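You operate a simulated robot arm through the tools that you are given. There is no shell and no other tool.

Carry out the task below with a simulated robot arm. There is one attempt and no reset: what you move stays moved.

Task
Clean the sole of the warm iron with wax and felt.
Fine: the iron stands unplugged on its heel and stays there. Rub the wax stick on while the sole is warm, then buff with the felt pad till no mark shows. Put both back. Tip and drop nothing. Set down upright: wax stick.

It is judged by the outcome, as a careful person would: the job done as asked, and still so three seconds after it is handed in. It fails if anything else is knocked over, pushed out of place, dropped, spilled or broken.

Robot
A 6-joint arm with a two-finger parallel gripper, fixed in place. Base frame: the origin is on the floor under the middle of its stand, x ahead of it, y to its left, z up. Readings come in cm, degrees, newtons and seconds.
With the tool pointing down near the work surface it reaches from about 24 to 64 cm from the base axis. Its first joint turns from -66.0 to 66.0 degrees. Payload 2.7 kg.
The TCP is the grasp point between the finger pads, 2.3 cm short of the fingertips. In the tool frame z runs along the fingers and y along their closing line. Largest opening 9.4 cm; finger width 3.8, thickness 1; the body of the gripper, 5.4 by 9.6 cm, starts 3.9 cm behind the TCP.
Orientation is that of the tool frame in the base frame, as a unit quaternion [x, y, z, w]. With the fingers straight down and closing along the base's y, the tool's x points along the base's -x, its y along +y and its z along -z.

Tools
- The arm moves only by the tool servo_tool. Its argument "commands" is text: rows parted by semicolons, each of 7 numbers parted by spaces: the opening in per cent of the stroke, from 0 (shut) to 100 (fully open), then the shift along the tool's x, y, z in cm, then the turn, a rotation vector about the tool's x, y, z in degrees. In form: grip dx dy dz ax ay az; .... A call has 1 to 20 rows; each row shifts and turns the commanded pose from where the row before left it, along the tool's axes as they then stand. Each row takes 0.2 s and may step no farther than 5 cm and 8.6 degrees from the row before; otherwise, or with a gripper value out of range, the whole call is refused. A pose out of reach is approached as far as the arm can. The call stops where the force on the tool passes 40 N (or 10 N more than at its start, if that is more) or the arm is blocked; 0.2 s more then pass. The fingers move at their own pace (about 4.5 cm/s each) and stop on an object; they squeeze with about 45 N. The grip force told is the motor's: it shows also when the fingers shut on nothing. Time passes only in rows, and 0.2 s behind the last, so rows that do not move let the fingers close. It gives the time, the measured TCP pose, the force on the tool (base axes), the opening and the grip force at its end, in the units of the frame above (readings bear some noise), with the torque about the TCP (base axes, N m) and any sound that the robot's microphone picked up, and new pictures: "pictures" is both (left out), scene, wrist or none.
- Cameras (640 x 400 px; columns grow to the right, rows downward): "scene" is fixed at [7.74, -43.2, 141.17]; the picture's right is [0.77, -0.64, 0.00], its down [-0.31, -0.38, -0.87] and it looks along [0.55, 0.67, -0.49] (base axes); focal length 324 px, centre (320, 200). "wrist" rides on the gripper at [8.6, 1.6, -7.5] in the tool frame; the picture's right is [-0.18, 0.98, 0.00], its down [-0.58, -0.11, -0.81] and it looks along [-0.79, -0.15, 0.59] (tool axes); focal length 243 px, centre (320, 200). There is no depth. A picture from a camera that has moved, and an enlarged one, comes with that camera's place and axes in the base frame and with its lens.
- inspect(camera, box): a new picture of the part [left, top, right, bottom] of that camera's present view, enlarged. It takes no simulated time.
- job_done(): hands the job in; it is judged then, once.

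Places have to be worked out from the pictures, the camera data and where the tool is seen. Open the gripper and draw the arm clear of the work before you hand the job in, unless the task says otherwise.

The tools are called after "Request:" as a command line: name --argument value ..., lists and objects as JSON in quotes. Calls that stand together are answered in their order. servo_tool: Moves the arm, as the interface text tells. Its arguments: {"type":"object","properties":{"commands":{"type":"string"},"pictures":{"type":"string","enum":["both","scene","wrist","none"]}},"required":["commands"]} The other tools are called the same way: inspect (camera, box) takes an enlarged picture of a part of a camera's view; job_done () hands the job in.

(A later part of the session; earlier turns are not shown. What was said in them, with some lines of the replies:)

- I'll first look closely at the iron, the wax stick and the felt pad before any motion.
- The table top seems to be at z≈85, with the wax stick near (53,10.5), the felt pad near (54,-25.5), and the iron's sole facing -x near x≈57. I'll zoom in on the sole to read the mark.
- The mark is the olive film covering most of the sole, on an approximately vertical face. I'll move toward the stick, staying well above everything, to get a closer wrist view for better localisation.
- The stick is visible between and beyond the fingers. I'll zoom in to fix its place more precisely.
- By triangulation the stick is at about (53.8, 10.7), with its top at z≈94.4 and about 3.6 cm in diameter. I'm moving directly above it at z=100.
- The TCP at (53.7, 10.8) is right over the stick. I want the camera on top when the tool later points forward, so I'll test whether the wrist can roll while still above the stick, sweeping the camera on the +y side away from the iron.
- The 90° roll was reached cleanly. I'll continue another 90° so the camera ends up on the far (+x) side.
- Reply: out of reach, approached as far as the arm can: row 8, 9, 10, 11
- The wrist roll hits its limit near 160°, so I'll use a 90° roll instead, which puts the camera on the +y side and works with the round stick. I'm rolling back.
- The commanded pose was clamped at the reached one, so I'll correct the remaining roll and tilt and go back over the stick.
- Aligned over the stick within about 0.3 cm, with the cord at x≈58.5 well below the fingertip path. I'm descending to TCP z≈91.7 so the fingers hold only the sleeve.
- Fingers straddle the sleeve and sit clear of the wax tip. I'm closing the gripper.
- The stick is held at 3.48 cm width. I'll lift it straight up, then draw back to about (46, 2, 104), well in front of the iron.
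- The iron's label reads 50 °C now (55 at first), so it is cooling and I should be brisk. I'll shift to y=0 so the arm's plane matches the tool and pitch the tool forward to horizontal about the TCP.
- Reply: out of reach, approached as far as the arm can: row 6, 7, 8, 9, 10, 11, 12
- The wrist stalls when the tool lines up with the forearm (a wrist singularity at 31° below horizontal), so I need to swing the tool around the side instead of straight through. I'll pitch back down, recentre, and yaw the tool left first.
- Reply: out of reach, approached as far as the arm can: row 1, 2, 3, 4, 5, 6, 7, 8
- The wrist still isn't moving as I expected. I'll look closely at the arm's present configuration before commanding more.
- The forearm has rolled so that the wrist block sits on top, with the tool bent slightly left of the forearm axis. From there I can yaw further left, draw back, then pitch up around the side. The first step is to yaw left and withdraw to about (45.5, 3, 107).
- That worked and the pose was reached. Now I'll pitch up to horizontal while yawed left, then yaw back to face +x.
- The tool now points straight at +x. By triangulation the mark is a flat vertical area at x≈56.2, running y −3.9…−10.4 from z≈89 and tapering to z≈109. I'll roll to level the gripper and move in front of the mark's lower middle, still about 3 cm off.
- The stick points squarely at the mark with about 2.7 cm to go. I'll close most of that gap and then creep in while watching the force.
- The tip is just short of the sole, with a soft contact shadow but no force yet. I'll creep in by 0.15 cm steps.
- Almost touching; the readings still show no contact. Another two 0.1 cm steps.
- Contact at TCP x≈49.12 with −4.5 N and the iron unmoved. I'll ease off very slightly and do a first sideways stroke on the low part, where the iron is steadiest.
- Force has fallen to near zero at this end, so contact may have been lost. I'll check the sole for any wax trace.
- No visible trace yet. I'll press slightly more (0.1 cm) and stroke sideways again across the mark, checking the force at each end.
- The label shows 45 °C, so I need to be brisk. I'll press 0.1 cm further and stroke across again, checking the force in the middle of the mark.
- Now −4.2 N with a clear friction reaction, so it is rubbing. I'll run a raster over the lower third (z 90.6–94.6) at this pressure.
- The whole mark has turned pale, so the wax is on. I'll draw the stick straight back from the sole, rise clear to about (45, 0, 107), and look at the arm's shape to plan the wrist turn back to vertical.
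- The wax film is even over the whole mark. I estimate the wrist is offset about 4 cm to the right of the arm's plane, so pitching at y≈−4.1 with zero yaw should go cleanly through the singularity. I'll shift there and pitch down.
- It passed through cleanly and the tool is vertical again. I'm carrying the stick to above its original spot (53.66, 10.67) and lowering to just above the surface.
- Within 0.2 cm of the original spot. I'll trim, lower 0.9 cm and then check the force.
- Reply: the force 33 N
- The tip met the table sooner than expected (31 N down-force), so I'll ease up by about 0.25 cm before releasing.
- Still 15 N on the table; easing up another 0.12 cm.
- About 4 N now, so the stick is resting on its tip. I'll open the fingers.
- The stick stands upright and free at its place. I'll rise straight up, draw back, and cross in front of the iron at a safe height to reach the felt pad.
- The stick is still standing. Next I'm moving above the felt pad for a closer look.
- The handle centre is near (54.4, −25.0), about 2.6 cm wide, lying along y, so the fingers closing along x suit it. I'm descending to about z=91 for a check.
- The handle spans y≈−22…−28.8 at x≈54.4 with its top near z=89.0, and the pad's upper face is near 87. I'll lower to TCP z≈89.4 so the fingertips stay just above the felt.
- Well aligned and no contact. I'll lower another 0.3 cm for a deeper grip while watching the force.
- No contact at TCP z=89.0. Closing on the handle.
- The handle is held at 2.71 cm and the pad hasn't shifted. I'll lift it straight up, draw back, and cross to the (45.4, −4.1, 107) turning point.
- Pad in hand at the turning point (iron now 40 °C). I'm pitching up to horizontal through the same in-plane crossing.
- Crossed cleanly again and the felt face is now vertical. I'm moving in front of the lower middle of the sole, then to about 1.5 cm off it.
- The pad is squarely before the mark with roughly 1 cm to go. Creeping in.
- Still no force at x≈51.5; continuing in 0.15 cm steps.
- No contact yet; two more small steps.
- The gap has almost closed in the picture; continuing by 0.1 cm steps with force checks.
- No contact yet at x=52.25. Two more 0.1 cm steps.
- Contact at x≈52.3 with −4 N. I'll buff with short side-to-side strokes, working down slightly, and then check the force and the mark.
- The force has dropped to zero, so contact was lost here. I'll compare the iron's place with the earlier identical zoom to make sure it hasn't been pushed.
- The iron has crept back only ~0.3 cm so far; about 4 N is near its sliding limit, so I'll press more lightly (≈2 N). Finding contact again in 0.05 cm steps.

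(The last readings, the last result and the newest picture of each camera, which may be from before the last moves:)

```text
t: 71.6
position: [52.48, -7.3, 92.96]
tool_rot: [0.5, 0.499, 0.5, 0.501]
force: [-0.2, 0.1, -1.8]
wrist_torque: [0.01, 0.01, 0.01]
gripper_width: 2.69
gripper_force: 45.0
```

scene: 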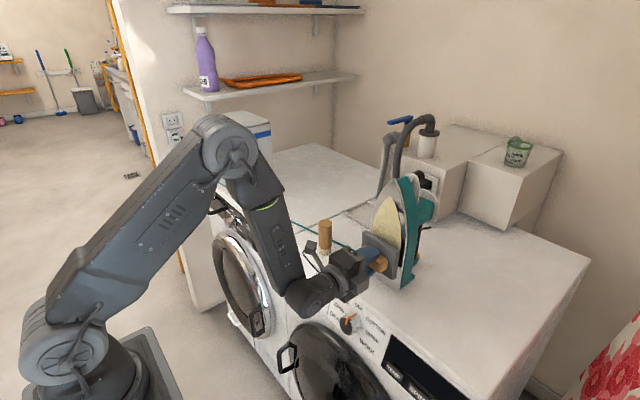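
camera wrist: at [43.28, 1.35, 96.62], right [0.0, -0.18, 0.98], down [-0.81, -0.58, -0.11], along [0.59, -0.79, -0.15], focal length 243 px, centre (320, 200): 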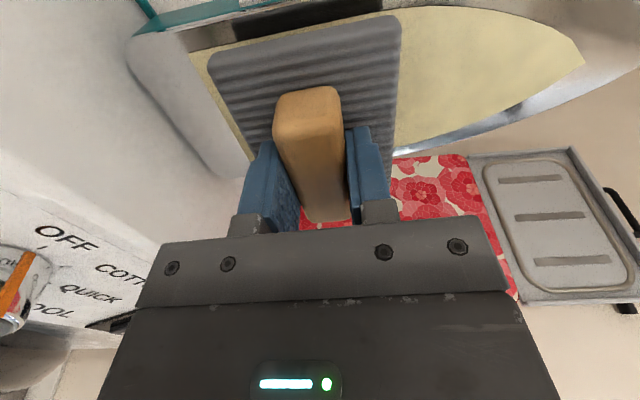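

Request:
servo_tool --commands "0 0 0 0.05 0 0 0; 0 0 0 0 0 0 0" --pictures "none"

```text
t: 72.2
position: [52.4, -7.34, 92.89]
tool_rot: [0.501, 0.498, 0.499, 0.501]
force: [-3.1, 0.3, 0.9]
wrist_torque: [0.02, 0.09, 0.03]
gripper_width: 2.74
gripper_force: 44.8
```

Light contact at −3.1 N. Stroking sideways at this depth, then re-reading.

Request:
servo_tool --commands "0 1 0 0 0 0 0; 0 -1 0 0 0 0 0; 0 -1 0 0 0 0 0; 0 1 0 0 0 0 0; 0 1 0 0 0 0 0; 0 -1 0 0 0 0 0" --pictures "none"

Request:
inspect --camera "scene" --box '[350, 165, 450, 300]'

```text
t: 73.6
position: [52.5, -7.06, 92.86]
tool_rot: [0.5, 0.499, 0.5, 0.501]
force: [-0.7, 0.5, 0.3]
wrist_torque: [-0.03, -0.01, -0.01]
gripper_width: 2.69
gripper_force: 44.8
```

```text
2.96 times, centred on (400, 232) of scene
camera zoom: at [7.74, -43.2, 141.17], right [0.77, -0.64, 0.0], down [-0.31, -0.38, -0.87], along [0.55, 0.67, -0.49], focal length 961 px, centre (83, 104)
```

zoom: 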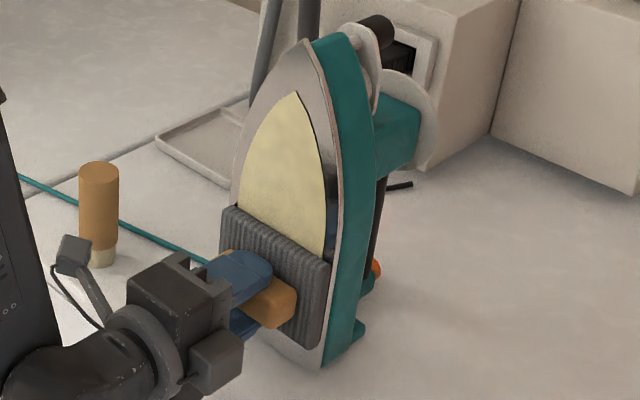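

Force has eased to −0.7 N. Vertical strokes won't drag the iron sideways, so I'll press 0.05 cm more and buff up and down over z 93–97.

Request:
servo_tool --commands "0 0 0 0.05 0 0 0; 0 0 1.3 0 0 0 0; 0 0 1.3 0 0 0 0; 0 0 1.3 0 0 0 0; 0 0 -1.3 0 0 0 0; 0 0 -1.3 0 0 0 0; 0 0 -1.3 0 0 0 0" --pictures "none"

Request:
inspect --camera "scene" --box '[350, 165, 450, 300]'

```text
t: 75.2
position: [52.53, -7.24, 92.99]
tool_rot: [0.5, 0.498, 0.5, 0.502]
force: [-5.1, 0.4, 1.4]
wrist_torque: [-0.02, 0.05, 0.04]
gripper_width: 2.71
gripper_force: 44.7
```

```text
2.96 times, centred on (400, 232) of scene
camera zoom: at [7.72, -43.2, 141.17], right [0.77, -0.64, 0.0], down [-0.31, -0.38, -0.87], along [0.55, 0.67, -0.49], focal length 961 px, centre (83, 104)
```

zoom: 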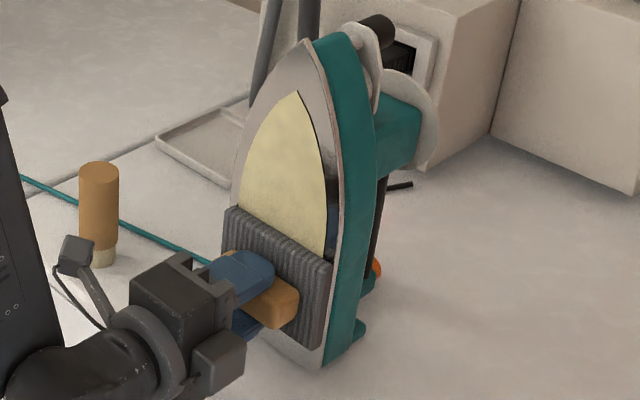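

−5.1 N low down with no visible slide. I'll ease 0.03 cm and continue with longer vertical strokes.

Request:
servo_tool --commands "0 0 1.3 -0.03 0 0 0; 0 0 1.3 0 0 0 0; 0 0 1.3 0 0 0 0; 0 0.8 0 0 0 0 0; 0 0 -1.3 0 0 0 0; 0 0 -1.3 0 0 0 0; 0 0 -1.3 0 0 0 0; 0 -1.6 0 0 0 0 0; 0 0 1.3 0 0 0 0; 0 0 1.3 0 0 0 0; 0 0 1.3 0 0 0 0" --pictures "none"

Request:
inspect --camera "scene" --box '[350, 165, 450, 300]'

Request:
inspect --camera "wrist" --box '[100, 0, 640, 240]'

```text
t: 77.6
position: [52.42, -8.03, 96.73]
tool_rot: [0.5, 0.499, 0.5, 0.5]
force: [0.1, 0.1, -0.2]
wrist_torque: [0.01, 0.02, -0.01]
gripper_width: 2.71
gripper_force: 45.2
```

```text
2.96 times, centred on (400, 232) of scene
camera zoom: at [7.74, -43.2, 141.17], right [0.77, -0.64, 0.0], down [-0.31, -0.38, -0.87], along [0.55, 0.67, -0.49], focal length 961 px, centre (83, 104)
```

zoom: 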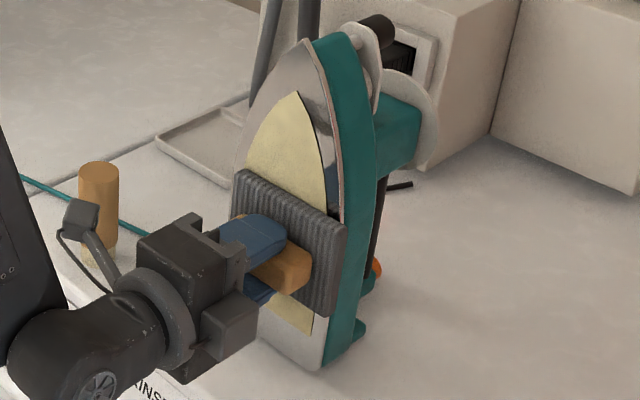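

```text
1.19 times, centred on (370, 120) of wrist
camera zoom: at [45.07, 0.58, 98.45], right [0.0, -0.18, 0.98], down [-0.81, -0.58, -0.11], along [0.59, -0.79, -0.15], focal length 288 px, centre (261, 295)
```

zoom: 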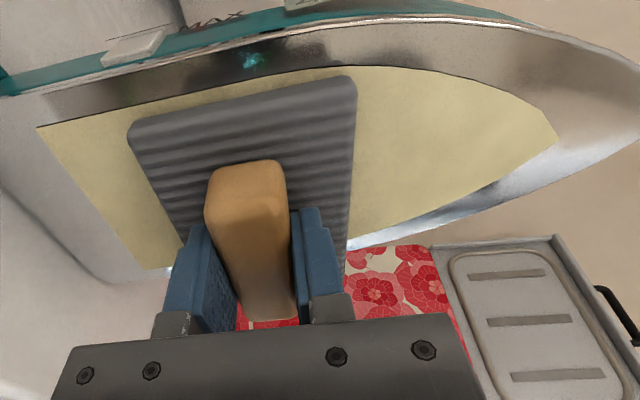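

Zero force at this height; the mark is unchanged. I'll re-establish contact here at z≈96.7.

Request:
servo_tool --commands "0 0 0 0.06 0 0 0; 0 0 0 0 0 0 0" --pictures "none"

```text
t: 78.2
position: [52.54, -8.08, 96.74]
tool_rot: [0.5, 0.5, 0.5, 0.501]
force: [-0.6, 1.2, -1.5]
wrist_torque: [-0.01, 0.03, -0.01]
gripper_width: 2.72
gripper_force: 45.0
```

Request:
servo_tool --commands "0 0 0 0.06 0 0 0; 0 0 0 0 0 0 0" --pictures "none"

```text
t: 78.8
position: [52.46, -8.11, 96.63]
tool_rot: [0.499, 0.5, 0.5, 0.501]
force: [-1.0, 0.0, -0.5]
wrist_torque: [-0.05, 0.04, -0.01]
gripper_width: 2.73
gripper_force: 44.9
```

About −1 N. Adding 0.05 cm and stroking down and up again.

Request:
servo_tool --commands "0 0 0 0.05 0 0 0; 0 0 -1.3 0 0 0 0; 0 0 -1.3 0 0 0 0; 0 0 -1.3 0 0 0 0; 0 0 1.3 0 0 0 0; 0 0 1.3 0 0 0 0; 0 0 1.3 0 0 0 0" --pictures "none"

Request:
inspect --camera "scene" --box '[350, 165, 450, 300]'

```text
t: 80.4
position: [52.69, -8.02, 97.0]
tool_rot: [0.5, 0.499, 0.5, 0.501]
force: [0.1, 0.5, -0.9]
wrist_torque: [0.0, 0.03, -0.03]
gripper_width: 2.71
gripper_force: 44.9
```

```text
2.96 times, centred on (400, 232) of scene
camera zoom: at [7.74, -43.2, 141.17], right [0.77, -0.64, 0.0], down [-0.31, -0.38, -0.87], along [0.55, 0.67, -0.49], focal length 961 px, centre (83, 104)
```

zoom: 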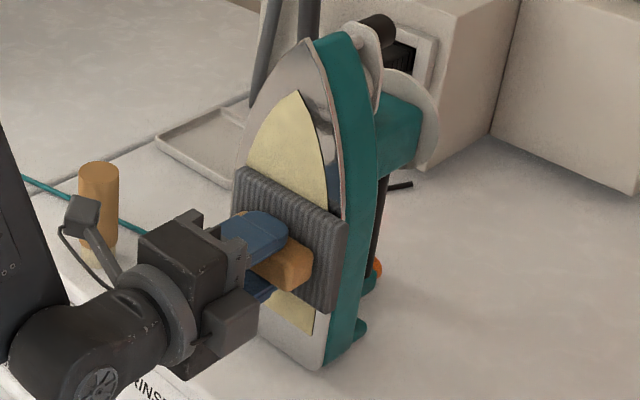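

The iron has crept back about 0.6 cm in total, so I'll go lighter and slower: tiny 0.04 cm increments, aiming at 1–2 N, at low height.

Request:
servo_tool --commands "0 0 -0.7 0.02 0 0 0; 0 0 -0.7 0 0 0 0; 0 0 -0.7 0 0 0 0; 0 0 -0.7 0 0 0 0" --pictures "none"

```text
t: 81.4
position: [52.76, -8.03, 93.98]
tool_rot: [0.5, 0.498, 0.5, 0.502]
force: [0.3, 0.5, -1.5]
wrist_torque: [-0.03, 0.03, 0.0]
gripper_width: 2.71
gripper_force: 44.9
```

No contact at 52.76; easing forward.

Request:
servo_tool --commands "0 0 0 0.04 0 0 0; 0 0 0 0 0 0 0" --pictures "none"

```text
t: 82.0
position: [52.67, -8.0, 93.97]
tool_rot: [0.499, 0.5, 0.499, 0.502]
force: [-0.4, 0.1, -0.7]
wrist_torque: [0.0, 0.05, 0.03]
gripper_width: 2.71
gripper_force: 44.7
```

Request:
servo_tool --commands "0 0 0 0.04 0 0 0; 0 0 0 0 0 0 0" --pictures "none"

```text
t: 82.6
position: [52.67, -8.1, 94.05]
tool_rot: [0.5, 0.499, 0.5, 0.501]
force: [-1.2, -0.1, -1.0]
wrist_torque: [-0.01, -0.01, 0.0]
gripper_width: 2.71
gripper_force: 45.2
```

About −1.2 N: a light touch. Buffing with slow zigzag strokes at this depth.

Request:
servo_tool --commands "0 0.8 0 0 0 0 0; 0 0.8 0 0.01 0 0 0; 0 -0.8 -0.3 0 0 0 0; 0 -0.8 0 0.01 0 0 0; 0 0.8 -0.3 0 0 0 0; 0 0.8 0 0.01 0 0 0; 0 -0.8 -0.3 0 0 0 0; 0 -0.8 0 0.01 0 0 0" --pictures "none"

Request:
inspect --camera "scene" --box '[350, 165, 450, 300]'

```text
t: 84.4
position: [52.7, -8.21, 93.13]
tool_rot: [0.5, 0.499, 0.501, 0.501]
force: [-1.3, -0.1, -0.4]
wrist_torque: [0.03, 0.07, 0.04]
gripper_width: 2.73
gripper_force: 44.8
```

```text
2.96 times, centred on (400, 232) of scene
camera zoom: at [7.73, -43.2, 141.17], right [0.77, -0.64, 0.0], down [-0.31, -0.38, -0.87], along [0.55, 0.67, -0.49], focal length 961 px, centre (83, 104)
```

zoom: 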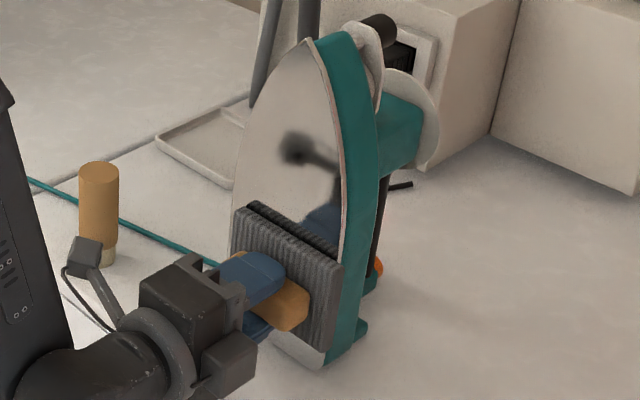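

The wax mark is gone and the sole shines like a mirror. I'm drawing the pad straight back and rising to the turning point.

Request:
servo_tool --commands "0 0 0 -0.5 0 0 0; 0 0 0 -1.5 0 0 0; 0 0 0 -3 0 0 0; 0 0 3 -2.25 0 0 0; 0 1.4 3.6 0 0 0 0; 0 1.4 3.6 0 0 0 0; 0 1.3 3.6 0 0 0 0; 0 0 0 0 0 0 0"

Request:
inspect --camera "scene" --box '[350, 165, 450, 300]'

Request:
inspect --camera "wrist" --box '[0, 0, 300, 200]'

```text
t: 86.2
position: [45.47, -3.62, 106.89]
tool_rot: [0.5, 0.498, 0.5, 0.502]
force: [0.5, -0.4, -0.7]
wrist_torque: [0.0, 0.02, 0.01]
gripper_width: 2.71
gripper_force: 44.5
camera wrist: at [38.05, 4.96, 108.64], right [0.0, -0.18, 0.98], down [-0.81, -0.58, -0.11], along [0.59, -0.79, -0.15], focal length 243 px, centre (320, 200)
```

scene: 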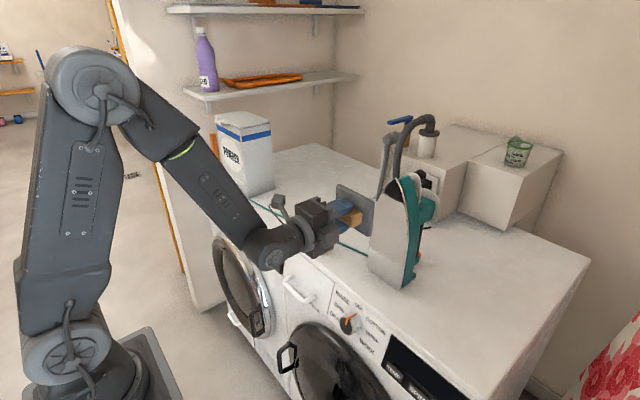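
wrist: 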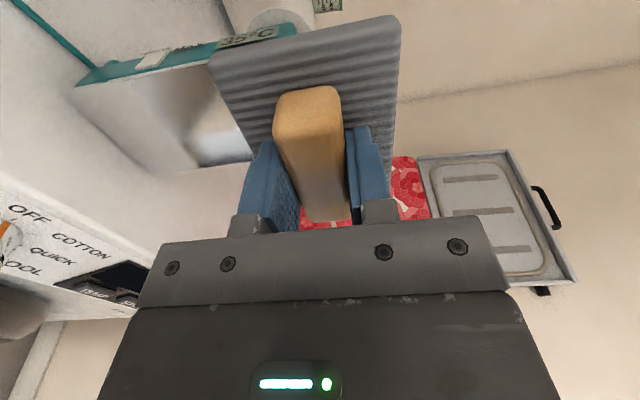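

```text
2.96 times, centred on (400, 232) of scene
camera zoom: at [7.74, -43.2, 141.17], right [0.77, -0.64, 0.0], down [-0.31, -0.38, -0.87], along [0.55, 0.67, -0.49], focal length 961 px, centre (83, 104)
```

zoom: 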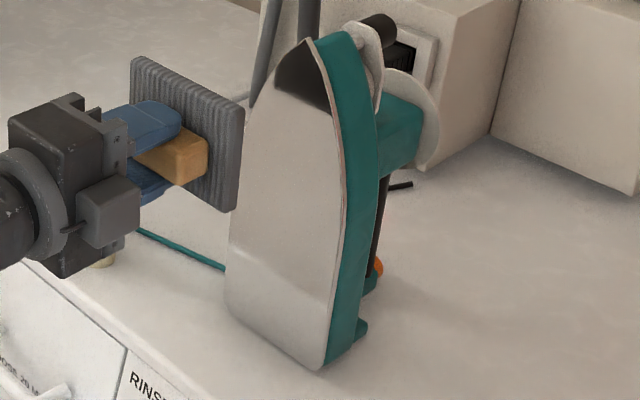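

```text
2.00 times, centred on (150, 100) of wrist
camera zoom: at [38.05, 4.96, 108.64], right [0.0, -0.18, 0.98], down [-0.81, -0.58, -0.11], along [0.59, -0.79, -0.15], focal length 485 px, centre (660, 400)
```

zoom: 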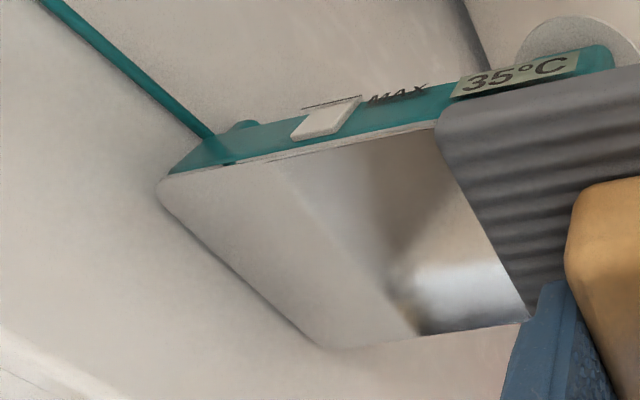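

The sole is spotless and the iron stands on its heel. I'll shift to y=−4.1 and pitch the tool back down.

Request:
servo_tool --commands "0 -0.5 0 0 0 0 0; 0 0 0 0 8.5 0 0; 0 0 0 0 8.5 0 0; 0 0 0 0 8.5 0 0; 0 0 0 0 8.5 0 0; 0 0 0 0 8.5 0 0; 0 0 0 0 8.5 0 0; 0 0 0 0 8.5 0 0; 0 0 0 0 8.5 0 0; 0 0 0 0 8.5 0 0; 0 0 0 0 8.5 0 0; 0 0 0 0 5 0 0; 0 0 0 0 0 0 0" --pictures "scene"

```text
t: 89.0
position: [45.63, -4.44, 106.89]
tool_rot: [0.708, 0.707, 0.001, 0.001]
force: [-0.8, -0.2, -1.8]
wrist_torque: [0.0, -0.03, 0.0]
gripper_width: 2.7
gripper_force: 45.1
```

scene: 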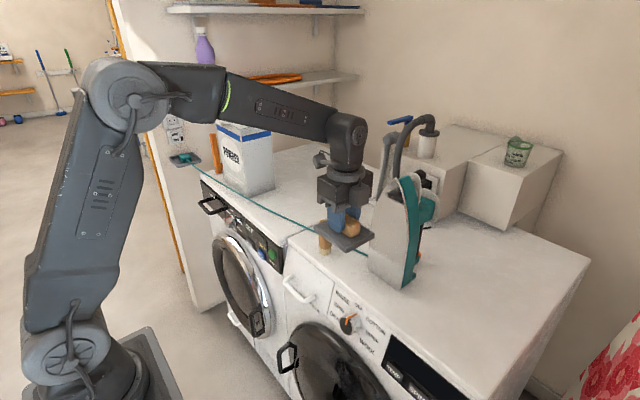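

Vertical again. I'm carrying the pad back in front of the iron to above its original place and lowering to just above the surface.

Request:
servo_tool --commands "0 -4.17 0 0 0 0 0; 0 -4.17 0 0 0 0 0; 0 -4.17 0 0 0 0 0; 0 -4.17 0 0 0 0 0; 0 -4.18 0 0 0 0 0; 0 0 4.3 0 0 0 0; 0 0 4.32 0 0 0 0; 0 0 0 4 0 0 0; 0 0 0 4 0 0 0; 0 0 0 4 0 0 0; 0 0 0 3 0 0 0; 0 0 0 1 0 0 0; 0 0 0 0 0 0 0"

Request:
inspect --camera "scene" --box '[400, 270, 500, 370]'

```text
t: 91.8
position: [54.25, -25.22, 90.83]
tool_rot: [0.707, 0.707, 0.002, 0.001]
force: [0.4, -0.9, -0.8]
wrist_torque: [-0.01, 0.0, -0.01]
gripper_width: 2.72
gripper_force: 45.2
camera wrist: at [55.9, -16.61, 98.31], right [0.98, -0.19, 0.0], down [-0.11, -0.58, 0.81], along [-0.15, -0.79, -0.59], focal length 243 px, centre (320, 200)
```

scene: 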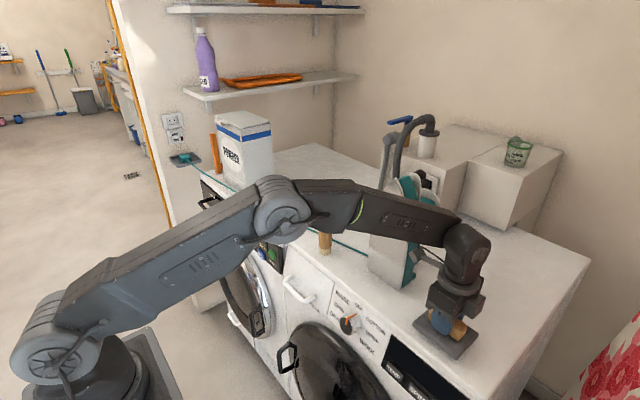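
wrist: 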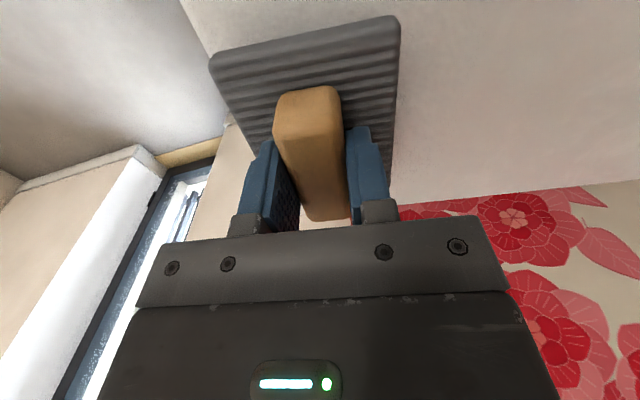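

```text
4.00 times, centred on (450, 320) of scene
camera zoom: at [7.74, -43.2, 141.17], right [0.77, -0.64, 0.0], down [-0.31, -0.38, -0.87], along [0.55, 0.67, -0.49], focal length 1297 px, centre (-200, -280)
```

zoom: 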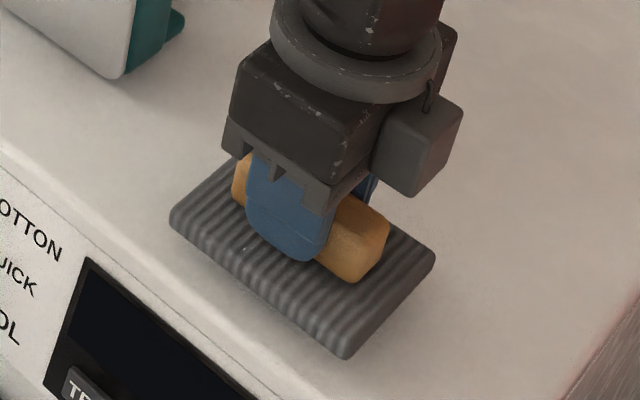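

Right over its place, 1.8 cm above the picked height. I'm lowering slowly with a force check near the end.

Request:
servo_tool --commands "0 0 0 0.6 0 0 0; 0 0 0 0.5 0 0 0; 0 0 0 0.2 0 0 0; 0 0 0 0.1 0 0 0; 0 0 0 0 0 0 0" --pictures "none"

```text
t: 93.0
position: [54.11, -25.31, 89.37]
tool_rot: [0.708, 0.706, 0.001, 0.001]
force: [-0.9, 0.1, -0.2]
wrist_torque: [-0.01, 0.01, -0.02]
gripper_width: 2.72
gripper_force: 45.1
```

No contact yet at z=89.37; two more 0.1 cm steps.

Request:
servo_tool --commands "0 0 0 0.1 0 0 0; 0 0 0 0.1 0 0 0; 0 0 0 0 0 0 0" --pictures "none"

```text
t: 93.8
position: [54.1, -25.32, 89.11]
tool_rot: [0.708, 0.707, 0.001, 0.0]
force: [0.0, 0.7, -0.7]
wrist_torque: [0.02, 0.01, 0.03]
gripper_width: 2.75
gripper_force: 45.1
```

Still free at 89.11; continuing by 0.07 cm steps.

Request:
servo_tool --commands "0 0 0 0.07 0 0 0; 0 0 0 0.05 0 0 0; 0 0 0 0 0 0 0" --pictures "none"

Request:
inspect --camera "scene" --box '[410, 290, 480, 360]'

```text
t: 94.6
position: [54.0, -25.34, 89.3]
tool_rot: [0.708, 0.706, -0.001, 0.002]
force: [0.5, -0.9, 4.9]
wrist_torque: [0.27, 0.18, -0.03]
gripper_width: 2.73
gripper_force: 45.1
```

```text
5.71 times, centred on (445, 325) of scene
camera zoom: at [7.73, -43.2, 141.17], right [0.77, -0.64, 0.0], down [-0.31, -0.38, -0.87], along [0.55, 0.67, -0.49], focal length 1853 px, centre (-394, -514)
```

zoom: 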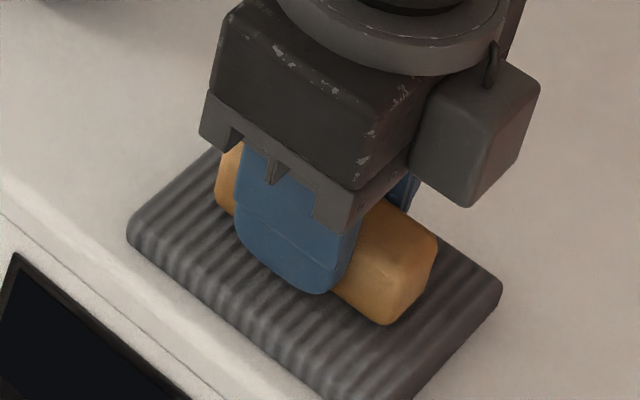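

The pad rests on the table (4.9 N) at its original spot. Releasing.

Request:
servo_tool --commands "32 0 0 0 0 0 0; 36 0 0 0 0 0 0; 45 0 0 0 0 0 0; 60 0 0 0 0 0 0; 80 0 0 0 0 0 0; 100 0 0 0 0 0 0; 100 0 0 0 0 0 0" --pictures "wrist"

Request:
inspect --camera "scene" --box '[410, 290, 480, 360]'

```text
t: 96.2
position: [54.05, -25.2, 89.12]
tool_rot: [0.707, 0.707, 0.001, 0.002]
force: [0.0, -0.2, 0.6]
wrist_torque: [0.04, -0.04, -0.03]
gripper_width: 9.38
gripper_force: 0.1
camera wrist: at [55.76, -16.67, 96.63], right [0.98, -0.19, 0.0], down [-0.11, -0.58, 0.81], along [-0.15, -0.79, -0.59], focal length 243 px, centre (320, 200)
```

wrist: 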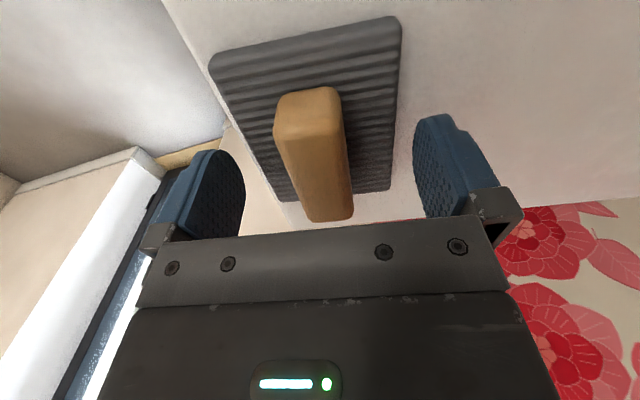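

```text
5.71 times, centred on (445, 325) of scene
camera zoom: at [7.74, -43.2, 141.17], right [0.77, -0.64, 0.0], down [-0.31, -0.38, -0.87], along [0.55, 0.67, -0.49], focal length 1853 px, centre (-394, -514)
```

zoom: 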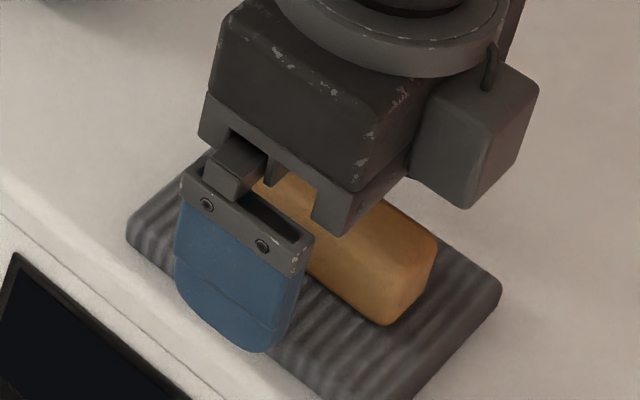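

Released cleanly with the pad flat. I'm rising straight up and drawing the arm back clear of everything.

Request:
servo_tool --commands "100 0 0 -1 0 0 0; 100 0 0 -3 0 0 0; 100 0 0 -4 0 0 0; 100 0 0 -4 0 0 0; 100 0 -2 -4 0 0 0; 100 0 -4 -2 0 0 0; 100 0 -4 0 0 0 0; 100 3 -3 0 0 0 0; 100 4 -2 0 0 0 0; 100 4 0 0 0 0 0; 100 4 0 0 0 0 0; 100 4 0 0 0 0 0; 100 0 0 0 0 0 0"

Request:
inspect --camera "scene" --box '[280, 150, 500, 380]'

Request:
inspect --camera "scene" --box '[350, 165, 450, 300]'

```text
t: 99.0
position: [39.06, -6.06, 106.99]
tool_rot: [0.708, 0.706, 0.001, 0.001]
force: [-0.5, -0.3, 0.7]
wrist_torque: [0.03, -0.03, -0.03]
gripper_width: 9.42
gripper_force: 0.1
camera wrist: at [40.79, 2.56, 114.47], right [0.98, -0.19, 0.0], down [-0.11, -0.58, 0.81], along [-0.15, -0.79, -0.59], focal length 243 px, centre (320, 200)
```

scene: 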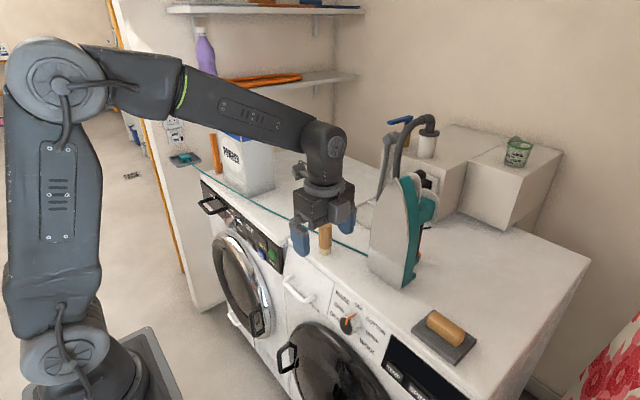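
wrist: 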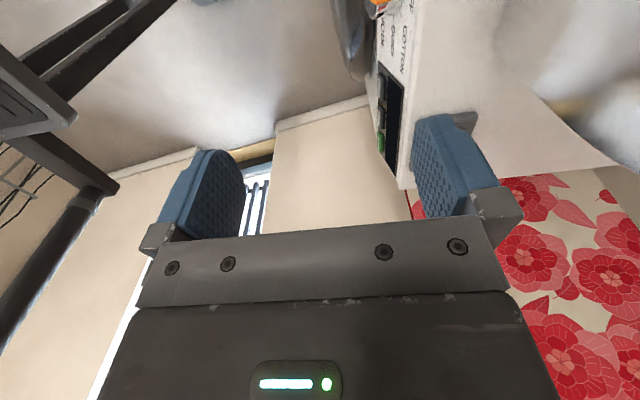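

```text
1.74 times, centred on (390, 265) of scene
camera zoom: at [7.74, -43.2, 141.17], right [0.77, -0.64, 0.0], down [-0.31, -0.38, -0.87], along [0.55, 0.67, -0.49], focal length 564 px, centre (198, 87)
```

zoom: 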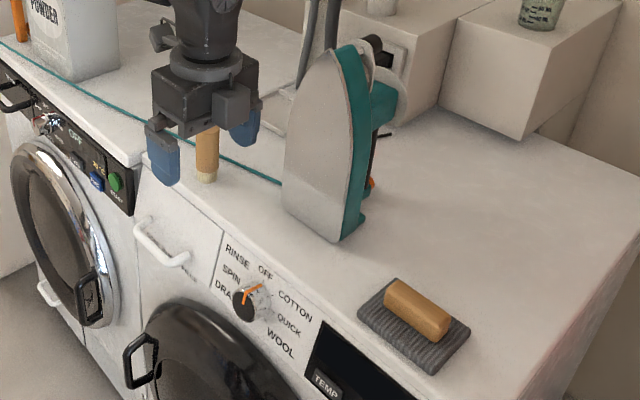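

```text
2.96 times, centred on (400, 232) of scene
camera zoom: at [7.74, -43.2, 141.17], right [0.77, -0.64, 0.0], down [-0.31, -0.38, -0.87], along [0.55, 0.67, -0.49], focal length 961 px, centre (83, 104)
```

zoom: 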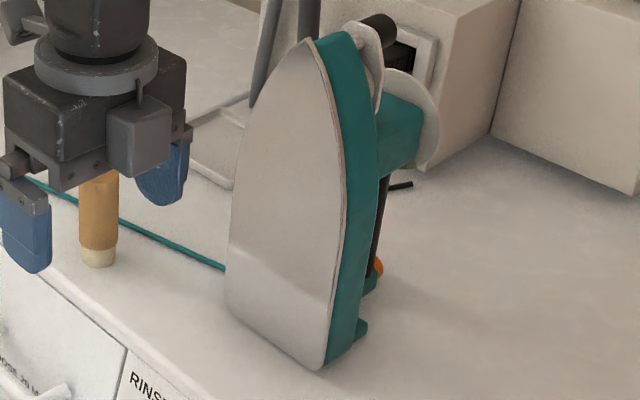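

The sole is clean, the iron stands on its heel, and the stick and pad are back in place. I'll raise the arm a little more for a final look at the stick.

Request:
servo_tool --commands "100 0 0 -4 0 0 0; 100 0 0 -4 0 0 0; 100 0 -2 -3 0 0 0; 100 0 0 0 0 0 0; 100 0 0 0 0 0 0" --pictures "scene"

Request:
inspect --camera "scene" --box '[280, 200, 380, 270]'

Request:
inspect --camera "scene" --box '[400, 290, 500, 380]'

```text
t: 100.2
position: [37.19, -6.31, 118.03]
tool_rot: [0.708, 0.707, 0.002, 0.002]
force: [0.4, 0.3, -0.2]
wrist_torque: [0.03, -0.02, 0.02]
gripper_width: 9.38
gripper_force: 0.0
```

scene: 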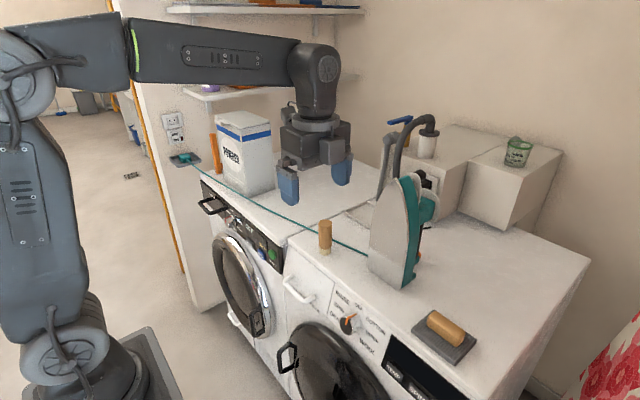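

```text
5.71 times, centred on (330, 235) of scene
camera zoom: at [7.74, -43.2, 141.17], right [0.77, -0.64, 0.0], down [-0.31, -0.38, -0.87], along [0.55, 0.67, -0.49], focal length 1853 px, centre (263, 0)
```

zoom: 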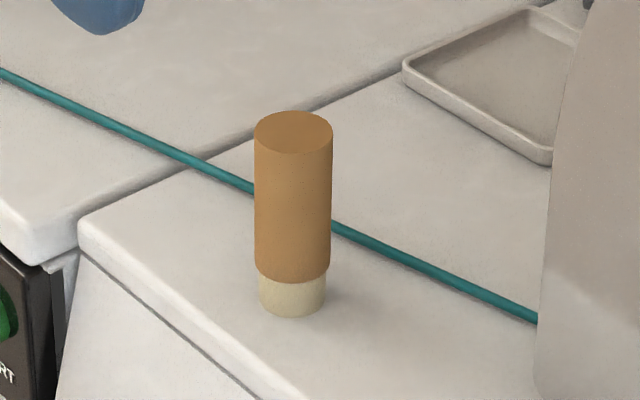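

```text
4.44 times, centred on (450, 335) of scene
camera zoom: at [7.74, -43.2, 141.17], right [0.77, -0.64, 0.0], down [-0.31, -0.38, -0.87], along [0.55, 0.67, -0.49], focal length 1441 px, centre (-258, -400)
```

zoom: 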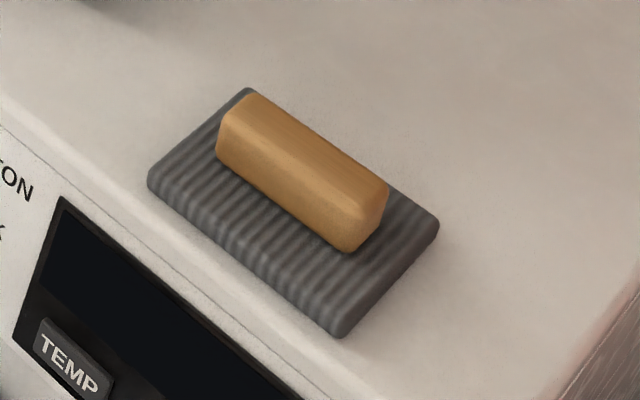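

The wax stick stands upright and the pad lies flat, both almost exactly where they began. The sole shows no mark, the iron is on its heel, and the arm is clear with the gripper open, so I'm handing in the job.

Request:
job_done

```text
The job is handed in.
```

The iron's sole is clean. I rubbed the wax on while it was still warm (about 45 °C) and buffed it with the felt until no mark showed.

- **Iron:** It is still unplugged and standing on its heel. The buffing pushed it back by roughly 0.6 cm, which I estimated from the camera pictures.
- **Wax stick:** It is set down upright, within a few millimetres of where it started.
- **Felt pad:** It lies flat at its original place.

Nothing was tipped or dropped. The gripper is open and the arm is drawn back clear of the work.
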